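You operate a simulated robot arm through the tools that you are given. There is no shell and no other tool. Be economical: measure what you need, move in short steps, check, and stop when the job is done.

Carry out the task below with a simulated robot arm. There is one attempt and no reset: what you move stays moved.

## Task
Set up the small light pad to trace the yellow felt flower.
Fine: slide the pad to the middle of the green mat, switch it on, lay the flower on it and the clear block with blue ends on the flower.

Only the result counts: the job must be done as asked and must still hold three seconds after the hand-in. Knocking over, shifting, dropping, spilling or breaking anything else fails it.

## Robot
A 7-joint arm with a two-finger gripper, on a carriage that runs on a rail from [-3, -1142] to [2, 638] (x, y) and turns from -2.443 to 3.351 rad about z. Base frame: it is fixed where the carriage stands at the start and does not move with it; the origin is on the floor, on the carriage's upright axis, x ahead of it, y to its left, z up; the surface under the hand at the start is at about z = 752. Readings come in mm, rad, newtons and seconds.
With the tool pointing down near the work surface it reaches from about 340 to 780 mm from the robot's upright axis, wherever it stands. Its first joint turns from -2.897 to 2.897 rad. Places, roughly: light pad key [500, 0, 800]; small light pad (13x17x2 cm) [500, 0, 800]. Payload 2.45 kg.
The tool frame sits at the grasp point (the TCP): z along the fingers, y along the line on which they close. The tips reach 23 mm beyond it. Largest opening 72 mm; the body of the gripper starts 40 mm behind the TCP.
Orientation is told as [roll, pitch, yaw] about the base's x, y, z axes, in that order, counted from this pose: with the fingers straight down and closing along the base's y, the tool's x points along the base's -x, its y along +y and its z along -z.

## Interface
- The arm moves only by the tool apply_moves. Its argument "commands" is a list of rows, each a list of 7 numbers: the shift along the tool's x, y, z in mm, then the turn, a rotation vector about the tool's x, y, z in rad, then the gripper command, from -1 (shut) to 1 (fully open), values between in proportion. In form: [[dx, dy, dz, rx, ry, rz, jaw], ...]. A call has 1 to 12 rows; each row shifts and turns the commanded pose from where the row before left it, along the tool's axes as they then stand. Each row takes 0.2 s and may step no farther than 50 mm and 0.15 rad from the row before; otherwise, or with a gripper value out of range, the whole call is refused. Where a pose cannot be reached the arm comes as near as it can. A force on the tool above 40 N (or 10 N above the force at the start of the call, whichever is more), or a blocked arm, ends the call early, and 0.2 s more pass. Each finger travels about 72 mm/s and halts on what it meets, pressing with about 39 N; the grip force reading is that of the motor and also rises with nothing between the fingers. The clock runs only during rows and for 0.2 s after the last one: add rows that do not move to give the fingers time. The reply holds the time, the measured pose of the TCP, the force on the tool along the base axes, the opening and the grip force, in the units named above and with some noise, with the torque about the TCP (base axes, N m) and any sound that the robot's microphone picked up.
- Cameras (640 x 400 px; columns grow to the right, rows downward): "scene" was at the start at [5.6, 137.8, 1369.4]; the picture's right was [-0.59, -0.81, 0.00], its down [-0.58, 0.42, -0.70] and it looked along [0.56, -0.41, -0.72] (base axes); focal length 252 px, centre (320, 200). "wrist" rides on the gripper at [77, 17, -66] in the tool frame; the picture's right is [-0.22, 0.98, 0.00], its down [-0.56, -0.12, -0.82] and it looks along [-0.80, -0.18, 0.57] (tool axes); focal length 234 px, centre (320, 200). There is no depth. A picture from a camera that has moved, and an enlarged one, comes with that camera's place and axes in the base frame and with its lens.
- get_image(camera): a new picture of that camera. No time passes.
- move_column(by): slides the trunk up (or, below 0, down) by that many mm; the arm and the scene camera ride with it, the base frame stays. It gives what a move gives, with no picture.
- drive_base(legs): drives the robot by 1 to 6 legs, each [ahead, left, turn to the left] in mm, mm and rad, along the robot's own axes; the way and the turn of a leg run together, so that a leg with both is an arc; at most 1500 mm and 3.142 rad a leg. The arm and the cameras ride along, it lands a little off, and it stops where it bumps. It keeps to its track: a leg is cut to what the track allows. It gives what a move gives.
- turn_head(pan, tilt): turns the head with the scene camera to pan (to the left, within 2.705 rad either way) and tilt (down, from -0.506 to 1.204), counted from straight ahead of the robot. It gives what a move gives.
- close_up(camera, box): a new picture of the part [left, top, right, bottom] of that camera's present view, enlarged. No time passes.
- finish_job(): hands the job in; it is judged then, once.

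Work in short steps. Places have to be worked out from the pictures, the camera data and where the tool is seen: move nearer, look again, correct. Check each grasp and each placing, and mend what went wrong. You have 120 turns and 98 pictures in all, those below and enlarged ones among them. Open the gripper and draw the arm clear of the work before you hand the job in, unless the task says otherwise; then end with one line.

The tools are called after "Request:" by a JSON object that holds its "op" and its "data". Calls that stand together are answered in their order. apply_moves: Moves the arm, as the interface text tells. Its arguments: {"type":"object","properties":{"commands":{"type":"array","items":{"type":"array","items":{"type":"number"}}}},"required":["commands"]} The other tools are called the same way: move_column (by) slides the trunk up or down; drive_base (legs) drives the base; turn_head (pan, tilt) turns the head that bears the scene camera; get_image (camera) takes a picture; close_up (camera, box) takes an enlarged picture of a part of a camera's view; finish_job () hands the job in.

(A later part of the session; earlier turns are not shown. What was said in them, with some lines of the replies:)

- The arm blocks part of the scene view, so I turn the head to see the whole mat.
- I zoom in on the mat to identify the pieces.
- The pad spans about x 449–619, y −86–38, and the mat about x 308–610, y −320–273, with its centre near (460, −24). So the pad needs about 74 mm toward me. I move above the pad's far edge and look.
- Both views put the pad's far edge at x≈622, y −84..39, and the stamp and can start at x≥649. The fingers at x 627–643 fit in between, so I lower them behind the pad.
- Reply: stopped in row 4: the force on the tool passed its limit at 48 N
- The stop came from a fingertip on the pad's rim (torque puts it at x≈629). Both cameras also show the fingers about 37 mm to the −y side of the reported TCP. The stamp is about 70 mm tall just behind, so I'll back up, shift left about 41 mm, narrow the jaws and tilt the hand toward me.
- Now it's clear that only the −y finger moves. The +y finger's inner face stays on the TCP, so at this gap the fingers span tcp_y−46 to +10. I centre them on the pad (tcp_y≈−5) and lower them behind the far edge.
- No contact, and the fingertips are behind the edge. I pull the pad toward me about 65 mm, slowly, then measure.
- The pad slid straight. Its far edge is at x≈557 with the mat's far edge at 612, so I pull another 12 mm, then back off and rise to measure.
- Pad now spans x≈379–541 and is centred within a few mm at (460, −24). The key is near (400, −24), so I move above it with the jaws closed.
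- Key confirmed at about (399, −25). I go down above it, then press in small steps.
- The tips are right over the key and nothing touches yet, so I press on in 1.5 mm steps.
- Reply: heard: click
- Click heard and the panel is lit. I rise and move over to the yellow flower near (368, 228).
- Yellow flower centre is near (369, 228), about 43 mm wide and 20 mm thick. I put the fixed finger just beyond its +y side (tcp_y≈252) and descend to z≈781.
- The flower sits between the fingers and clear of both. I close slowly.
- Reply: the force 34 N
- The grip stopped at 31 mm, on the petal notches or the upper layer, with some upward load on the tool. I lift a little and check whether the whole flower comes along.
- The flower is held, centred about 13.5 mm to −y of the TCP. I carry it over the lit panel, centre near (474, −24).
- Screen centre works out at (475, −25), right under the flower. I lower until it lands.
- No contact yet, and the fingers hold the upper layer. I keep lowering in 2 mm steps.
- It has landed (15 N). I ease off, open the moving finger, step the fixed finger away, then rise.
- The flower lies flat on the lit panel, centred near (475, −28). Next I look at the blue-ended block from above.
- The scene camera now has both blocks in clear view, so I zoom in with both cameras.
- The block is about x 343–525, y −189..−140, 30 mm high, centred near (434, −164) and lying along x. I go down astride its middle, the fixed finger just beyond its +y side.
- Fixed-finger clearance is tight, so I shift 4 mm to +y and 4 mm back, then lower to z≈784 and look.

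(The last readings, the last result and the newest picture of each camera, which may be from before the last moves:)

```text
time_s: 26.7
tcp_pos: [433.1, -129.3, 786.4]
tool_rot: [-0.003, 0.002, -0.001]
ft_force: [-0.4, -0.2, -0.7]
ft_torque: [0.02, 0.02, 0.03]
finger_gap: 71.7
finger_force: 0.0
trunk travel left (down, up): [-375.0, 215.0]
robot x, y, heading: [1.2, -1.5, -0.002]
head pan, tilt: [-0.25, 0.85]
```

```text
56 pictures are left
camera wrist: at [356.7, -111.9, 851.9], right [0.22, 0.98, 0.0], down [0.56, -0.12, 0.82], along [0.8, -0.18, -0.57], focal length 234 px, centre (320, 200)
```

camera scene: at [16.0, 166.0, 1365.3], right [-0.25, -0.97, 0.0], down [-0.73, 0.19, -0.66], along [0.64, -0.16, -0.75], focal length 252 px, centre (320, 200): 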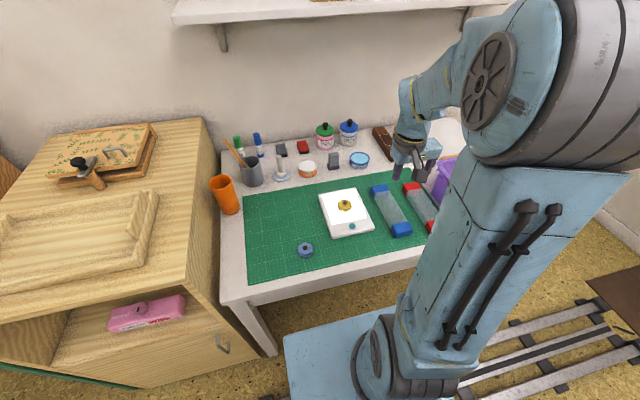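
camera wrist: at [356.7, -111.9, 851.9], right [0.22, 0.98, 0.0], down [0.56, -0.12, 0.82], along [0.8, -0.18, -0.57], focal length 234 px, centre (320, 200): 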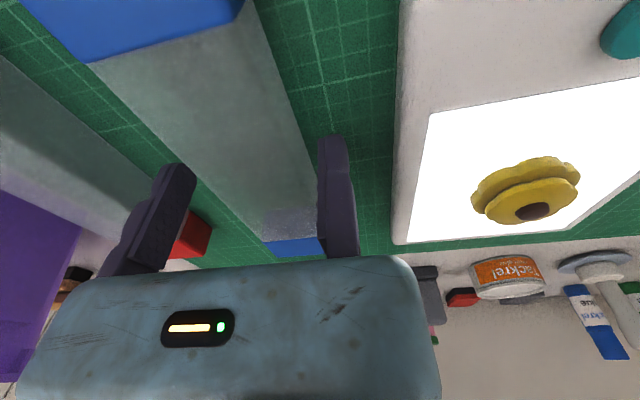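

Both fingers straddle the block freely. I nudge the fixed finger 6 mm toward it and close.

Request:
{"op": "apply_moves", "data": {"commands": [[0, -6, 0, 0, 0, 0, 1], [0, 0, 0, 0, 0, 0, 0.6], [0, 0, 0, 0, 0, 0, 0.4], [0, 0, 0, 0, 0, 0, 0], [0, 0, 0, 0, 0, 0, -1], [0, 0, 0, 0, 0, 0, -1]]}}

Request:
{"op": "get_image", "data": {"camera": "wrist"}}

```text
time_s: 28.1
tcp_pos: [432.6, -135.3, 785.0]
tool_rot: [-0.002, 0.003, -0.002]
ft_force: [0.2, -1.8, 0.6]
ft_torque: [-0.05, -0.11, -0.01]
finger_gap: 49.5
finger_force: 38.7
trunk travel left (down, up): [-375.0, 215.0]
robot x, y, heading: [-0.8, -1.5, -0.003]
head pan, tilt: [-0.25, 0.85]
```

```text
55 pictures are left
camera wrist: at [356.9, -118.0, 851.6], right [0.22, 0.98, 0.0], down [0.56, -0.12, 0.82], along [0.8, -0.18, -0.57], focal length 234 px, centre (320, 200)
```

wrist: 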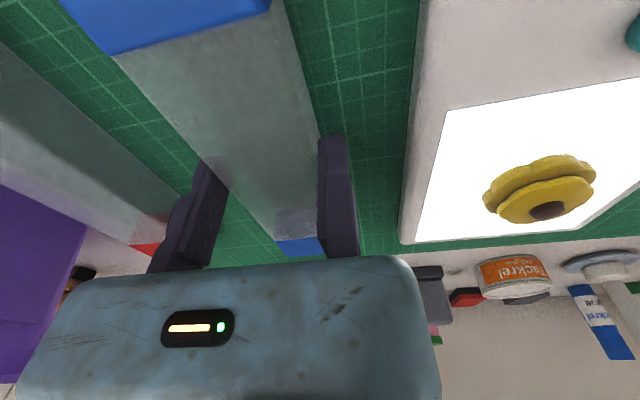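

Gripped at 49.5 mm. I lift and check the load and tilt.

Request:
{"op": "apply_moves", "data": {"commands": [[0, 0, -10, 0, 0, 0, -1], [0, 0, -30, 0, 0, 0, -1], [0, 0, -35, 0, 0, 0, -1], [0, 0, 0, 0, 0, 0, -1]]}}

Request:
{"op": "get_image", "data": {"camera": "wrist"}}

Request:
{"op": "close_up", "data": {"camera": "scene", "box": [320, 140, 448, 240]}}

```text
time_s: 29.1
tcp_pos: [432.8, -134.8, 860.4]
tool_rot: [-0.001, 0.001, -0.002]
ft_force: [0.0, 0.3, -3.8]
ft_torque: [0.07, -0.03, -0.02]
finger_gap: 49.5
finger_force: 38.7
trunk travel left (down, up): [-375.0, 215.0]
robot x, y, heading: [-1.5, 1.2, 0.0]
head pan, tilt: [-0.25, 0.85]
```

```text
54 pictures are left
camera wrist: at [355.6, -117.5, 926.6], right [0.22, 0.98, 0.0], down [0.56, -0.12, 0.82], along [0.8, -0.18, -0.57], focal length 234 px, centre (320, 200)
```

wrist: 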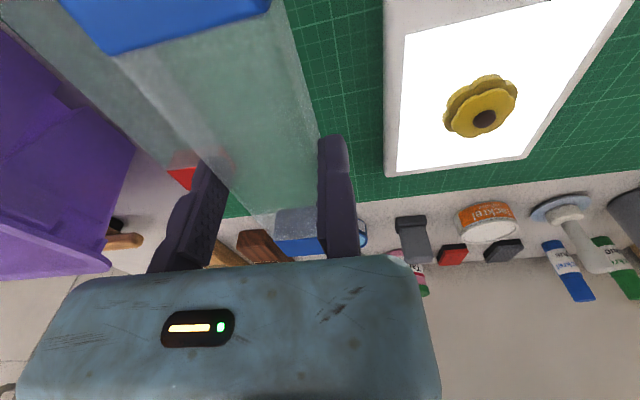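

```text
4.00 times, centred on (384, 190) of scene
camera zoom: at [16.1, 166.1, 1365.2], right [-0.25, -0.97, 0.0], down [-0.73, 0.19, -0.66], along [0.64, -0.16, -0.75], focal length 1007 px, centre (64, 240)
```

zoom: 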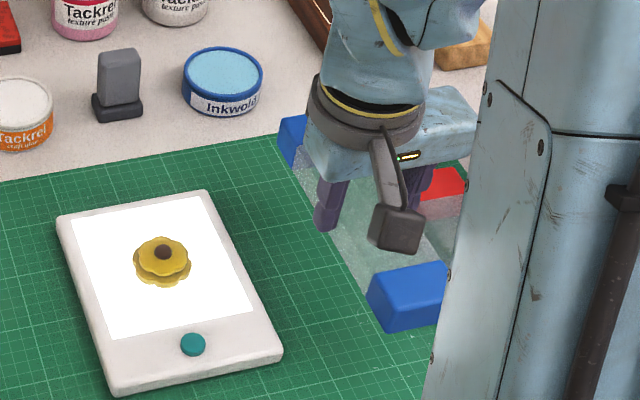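

The block lifts cleanly (3.8 N, level). The flower is at (475, −28) and the block's centre is 24.7 mm to −y of the TCP, so I move the TCP to (476, −3.3) above it.

Request:
{"op": "apply_moves", "data": {"commands": [[-10.8, 32.9, 0, 0, 0, 0, -1], [-10.8, 32.9, 0, 0, 0, 0, -1], [-10.8, 32.9, 0, 0, 0, 0, -1], [-10.8, 32.9, 0, 0, 0, 0, -1], [0, 0, 0, 0, 0, 0, -1], [0, 0, 0, 0, 0, 0, -1]]}}

Request:
{"op": "get_image", "data": {"camera": "wrist"}}

Request:
{"op": "close_up", "data": {"camera": "scene", "box": [280, 140, 408, 240]}}

```text
time_s: 30.5
tcp_pos: [476.1, -1.7, 858.4]
tool_rot: [-0.004, 0.003, 0.0]
ft_force: [-1.1, -0.4, -3.7]
ft_torque: [0.08, 0.04, -0.02]
finger_gap: 49.5
finger_force: 38.7
trunk travel left (down, up): [-375.0, 215.0]
robot x, y, heading: [2.1, 2.2, 0.003]
head pan, tilt: [-0.25, 0.85]
```

```text
52 pictures are left
camera wrist: at [398.5, 16.0, 924.9], right [0.22, 0.98, 0.0], down [0.56, -0.12, 0.82], along [0.8, -0.18, -0.57], focal length 234 px, centre (320, 200)
```

wrist: 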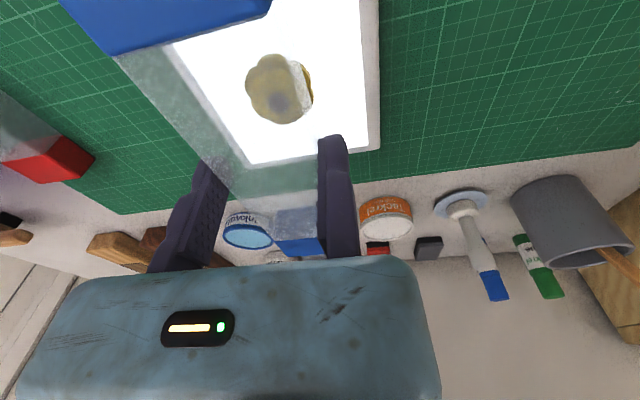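

```text
4.00 times, centred on (344, 190) of scene
camera zoom: at [16.3, 166.1, 1365.2], right [-0.25, -0.97, 0.0], down [-0.73, 0.19, -0.66], along [0.64, -0.16, -0.75], focal length 1007 px, centre (224, 240)
```

zoom: 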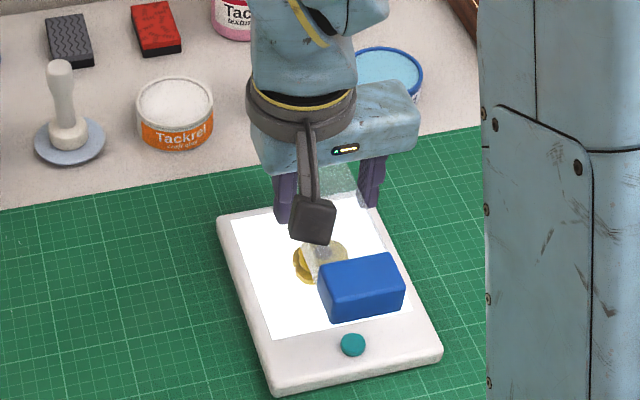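

Torque is about balanced, so the grip is near the block's centre of mass. I lower toward the flower, the last part in 2 mm steps.

Request:
{"op": "apply_moves", "data": {"commands": [[0, -1.5, 15, 0, 0, 0, -1], [0, 0, 12, 0, 0, 0, -1], [0, 0, 2, 0, 0, 0, -1], [0, 0, 2, 0, 0, 0, -1], [0, 0, 0, 0, 0, 0, -1]]}}

Request:
{"op": "get_image", "data": {"camera": "wrist"}}

Request:
{"op": "close_up", "data": {"camera": "scene", "box": [280, 140, 408, 240]}}

```text
time_s: 31.7
tcp_pos: [476.2, -5.2, 828.3]
tool_rot: [-0.001, 0.002, -0.001]
ft_force: [-0.3, 0.5, -3.1]
ft_torque: [0.13, 0.01, 0.03]
finger_gap: 49.4
finger_force: 38.9
trunk travel left (down, up): [-375.0, 215.0]
robot x, y, heading: [1.8, -1.8, 0.001]
head pan, tilt: [-0.25, 0.85]
```

```text
50 pictures are left
camera wrist: at [400.0, 12.9, 894.4], right [0.22, 0.98, 0.0], down [0.56, -0.12, 0.82], along [0.8, -0.18, -0.57], focal length 234 px, centre (320, 200)
```

wrist: 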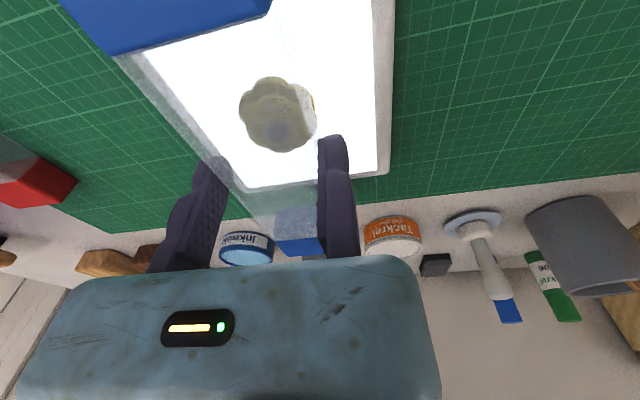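

```text
4.00 times, centred on (344, 190) of scene
camera zoom: at [16.3, 166.1, 1365.2], right [-0.25, -0.97, 0.0], down [-0.73, 0.19, -0.66], along [0.64, -0.16, -0.75], focal length 1007 px, centre (224, 240)
```

zoom: 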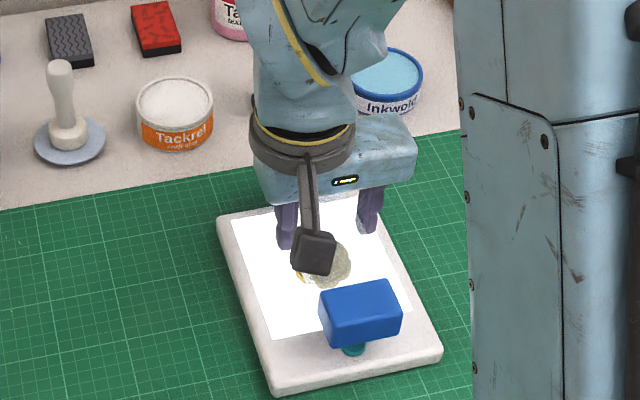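

The flower reads at y≈−27 and the block centre at −30. I shift +2 mm and keep lowering until contact.

Request:
{"op": "apply_moves", "data": {"commands": [[0, 2, 1.5, 0, 0, 0, -1], [0, 0, 1.5, 0, 0, 0, -1], [0, 0, 1.5, 0, 0, 0, -1]]}}

```text
time_s: 32.5
tcp_pos: [477.0, -4.5, 824.1]
tool_rot: [-0.003, 0.0, 0.0]
ft_force: [-0.3, -0.3, -3.1]
ft_torque: [0.09, 0.0, 0.03]
finger_gap: 49.7
finger_force: 39.1
trunk travel left (down, up): [-375.0, 215.0]
robot x, y, heading: [2.2, 2.5, -0.004]
head pan, tilt: [-0.25, 0.85]
```

No contact yet, so I continue in 1 mm steps.

Request:
{"op": "apply_moves", "data": {"commands": [[0, 0, 1, 0, 0, 0, -1], [0, 0, 1, 0, 0, 0, -1]]}}

Request:
{"op": "close_up", "data": {"camera": "scene", "box": [300, 150, 396, 225]}}

```text
time_s: 33.1
tcp_pos: [476.8, -3.2, 822.5]
tool_rot: [-0.003, 0.002, -0.002]
ft_force: [0.0, 0.5, -2.9]
ft_torque: [0.04, 0.0, 0.0]
finger_gap: 49.7
finger_force: 38.4
trunk travel left (down, up): [-375.0, 215.0]
robot x, y, heading: [-0.9, 1.8, -0.001]
head pan, tilt: [-0.25, 0.85]
```

```text
5.33 times, centred on (348, 188) of scene
camera zoom: at [16.3, 166.1, 1365.2], right [-0.25, -0.97, 0.0], down [-0.73, 0.19, -0.66], along [0.64, -0.16, -0.75], focal length 1343 px, centre (171, 267)
```

zoom: 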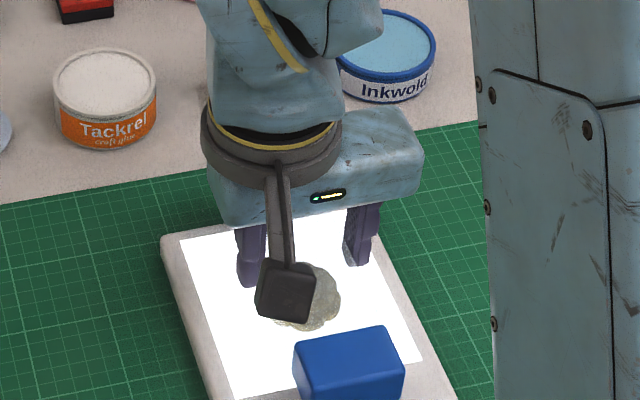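

Request:
{"op": "apply_moves", "data": {"commands": [[0, 0, 1, 0, 0, 0, -1], [0, 0, 1, 0, 0, 0, -1], [0, 0, 1, 0, 0, 0, -1]]}}

```text
time_s: 33.9
tcp_pos: [477.2, -3.6, 818.7]
tool_rot: [-0.001, 0.001, 0.0]
ft_force: [0.2, 0.1, 4.2]
ft_torque: [-0.15, 0.02, -0.01]
finger_gap: 49.5
finger_force: 39.3
trunk travel left (down, up): [-375.0, 215.0]
robot x, y, heading: [-3.1, 2.6, 0.002]
head pan, tilt: [-0.25, 0.85]
```

Contact: the load went from −2.9 to +4.2 N and acts about 27 mm to −y, i.e. under the block's centre. I back off slightly, open, step the fixed finger off, and look before rising.

Request:
{"op": "apply_moves", "data": {"commands": [[0, 0, -0.7, 0, 0, 0, -1], [0, 0, 0, 0, 0, 0, 0.5], [0, 0, 0, 0, 0, 0, 0.7], [0, 3, 0, 0, 0, 0, 0.7], [0, 3, 0, 0, 0, 0, 0.7]]}}

Request:
{"op": "get_image", "data": {"camera": "wrist"}}

Request:
{"op": "close_up", "data": {"camera": "scene", "box": [280, 140, 408, 240]}}

```text
time_s: 35.1
tcp_pos: [477.1, 3.1, 819.0]
tool_rot: [-0.001, -0.001, 0.003]
ft_force: [0.4, -0.7, 0.6]
ft_torque: [0.0, 0.01, 0.02]
finger_gap: 61.2
finger_force: 0.1
trunk travel left (down, up): [-375.0, 215.0]
robot x, y, heading: [-1.8, -1.4, -0.0]
head pan, tilt: [-0.25, 0.85]
```

```text
47 pictures are left
camera wrist: at [400.2, 20.3, 886.2], right [0.22, 0.98, 0.0], down [0.56, -0.12, 0.82], along [0.8, -0.18, -0.57], focal length 234 px, centre (320, 200)
```

wrist: 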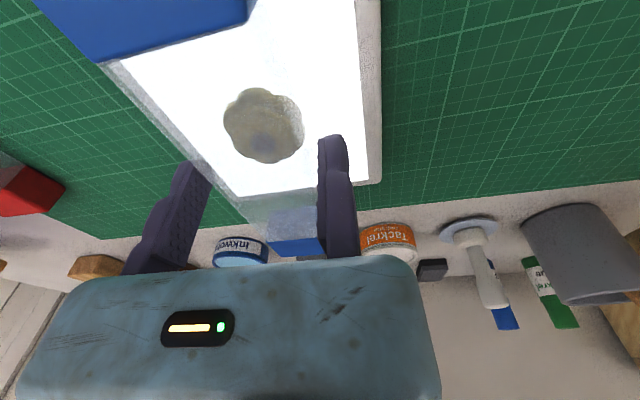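

```text
4.00 times, centred on (344, 190) of scene
camera zoom: at [16.2, 166.1, 1365.2], right [-0.25, -0.97, 0.0], down [-0.73, 0.19, -0.66], along [0.64, -0.16, -0.75], focal length 1007 px, centre (224, 240)
```

zoom: 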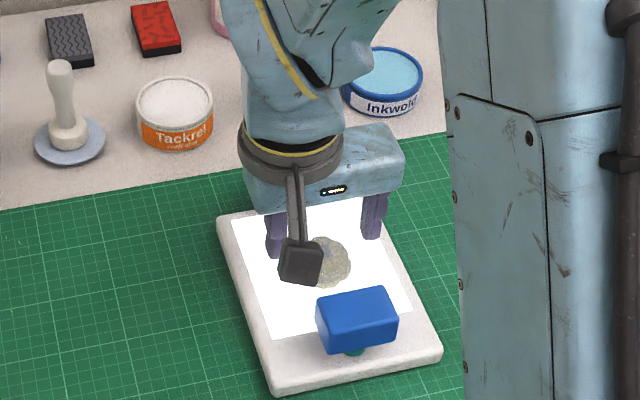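

The block rests level on the flower with clearance on both sides. I rise straight up and draw the arm away.

Request:
{"op": "apply_moves", "data": {"commands": [[0, 0, -10, 0, 0, 0, 0.7], [0, 0, -30, 0, 0, 0, 0.7], [0, 0, -45, 0, 0, 0, 0.7], [0, 0, -45, 0, 0, 0, 0.7], [0, -30, -35, 0, 0, 0, 0.7], [0, -40, -25, 0, 0, 0, 0.7], [0, -45, 0, 0, 0, 0, 0.7], [0, -45, 0, 0, 0, 0, 0.7], [0, -45, 0, 0, 0, 0, 0.7]]}}

Request:
{"op": "get_image", "data": {"camera": "scene"}}

Request:
{"op": "close_up", "data": {"camera": "scene", "box": [280, 140, 408, 240]}}

Request:
{"op": "get_image", "data": {"camera": "wrist"}}

```text
time_s: 37.1
tcp_pos: [477.7, -200.9, 1008.6]
tool_rot: [0.0, 0.002, -0.002]
ft_force: [-0.7, 0.7, 0.8]
ft_torque: [-0.02, -0.01, 0.03]
finger_gap: 61.0
finger_force: 0.1
trunk travel left (down, up): [-375.0, 215.0]
robot x, y, heading: [-0.1, 0.4, -0.001]
head pan, tilt: [-0.25, 0.85]
```

```text
45 pictures are left
camera scene: at [16.1, 166.3, 1365.2], right [-0.25, -0.97, 0.0], down [-0.73, 0.19, -0.66], along [0.64, -0.16, -0.75], focal length 252 px, centre (320, 200)
```

scene: 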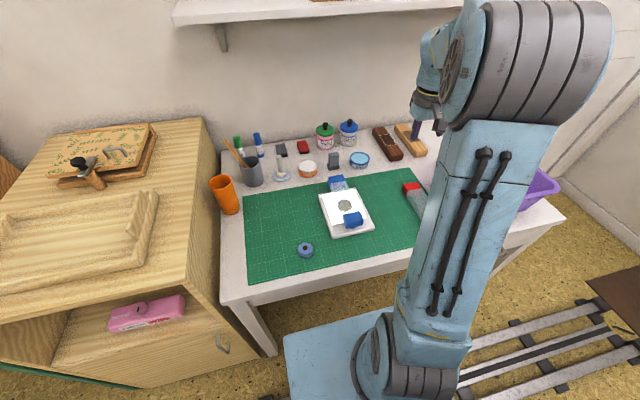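

```text
4.00 times, centred on (344, 190) of scene
camera zoom: at [16.1, 166.3, 1365.2], right [-0.25, -0.97, 0.0], down [-0.73, 0.19, -0.66], along [0.64, -0.16, -0.75], focal length 1007 px, centre (224, 240)
```

zoom: 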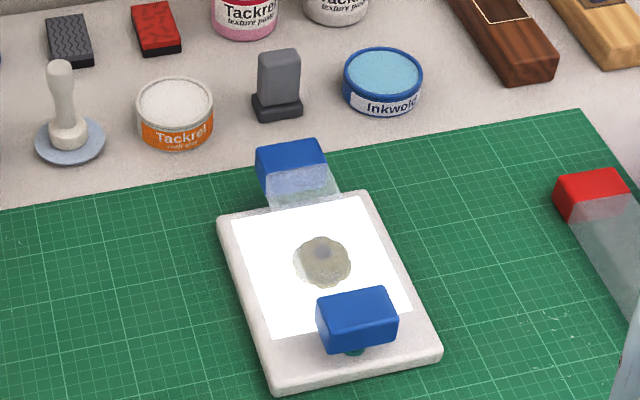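

```text
43 pictures are left
camera wrist: at [401.0, -183.2, 1075.3], right [0.22, 0.98, 0.0], down [0.56, -0.12, 0.82], along [0.8, -0.18, -0.57], focal length 234 px, centre (320, 200)
```

wrist: 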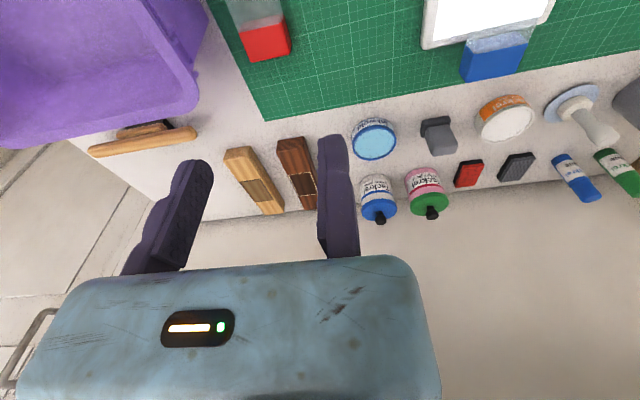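

Everything holds: the pad is centred at about (462, −24) on a mat centred near (460, −25). The light is on, the block sits level on the flower, and nothing else has moved. The arm is clear, so I hand in.

Request:
{"op": "finish_job", "data": {}}

```text
The job is handed in.
```

The light pad is in the middle of the mat and switched on, with the yellow flower on it and the blue-ended clear block on the flower; the job is handed in.
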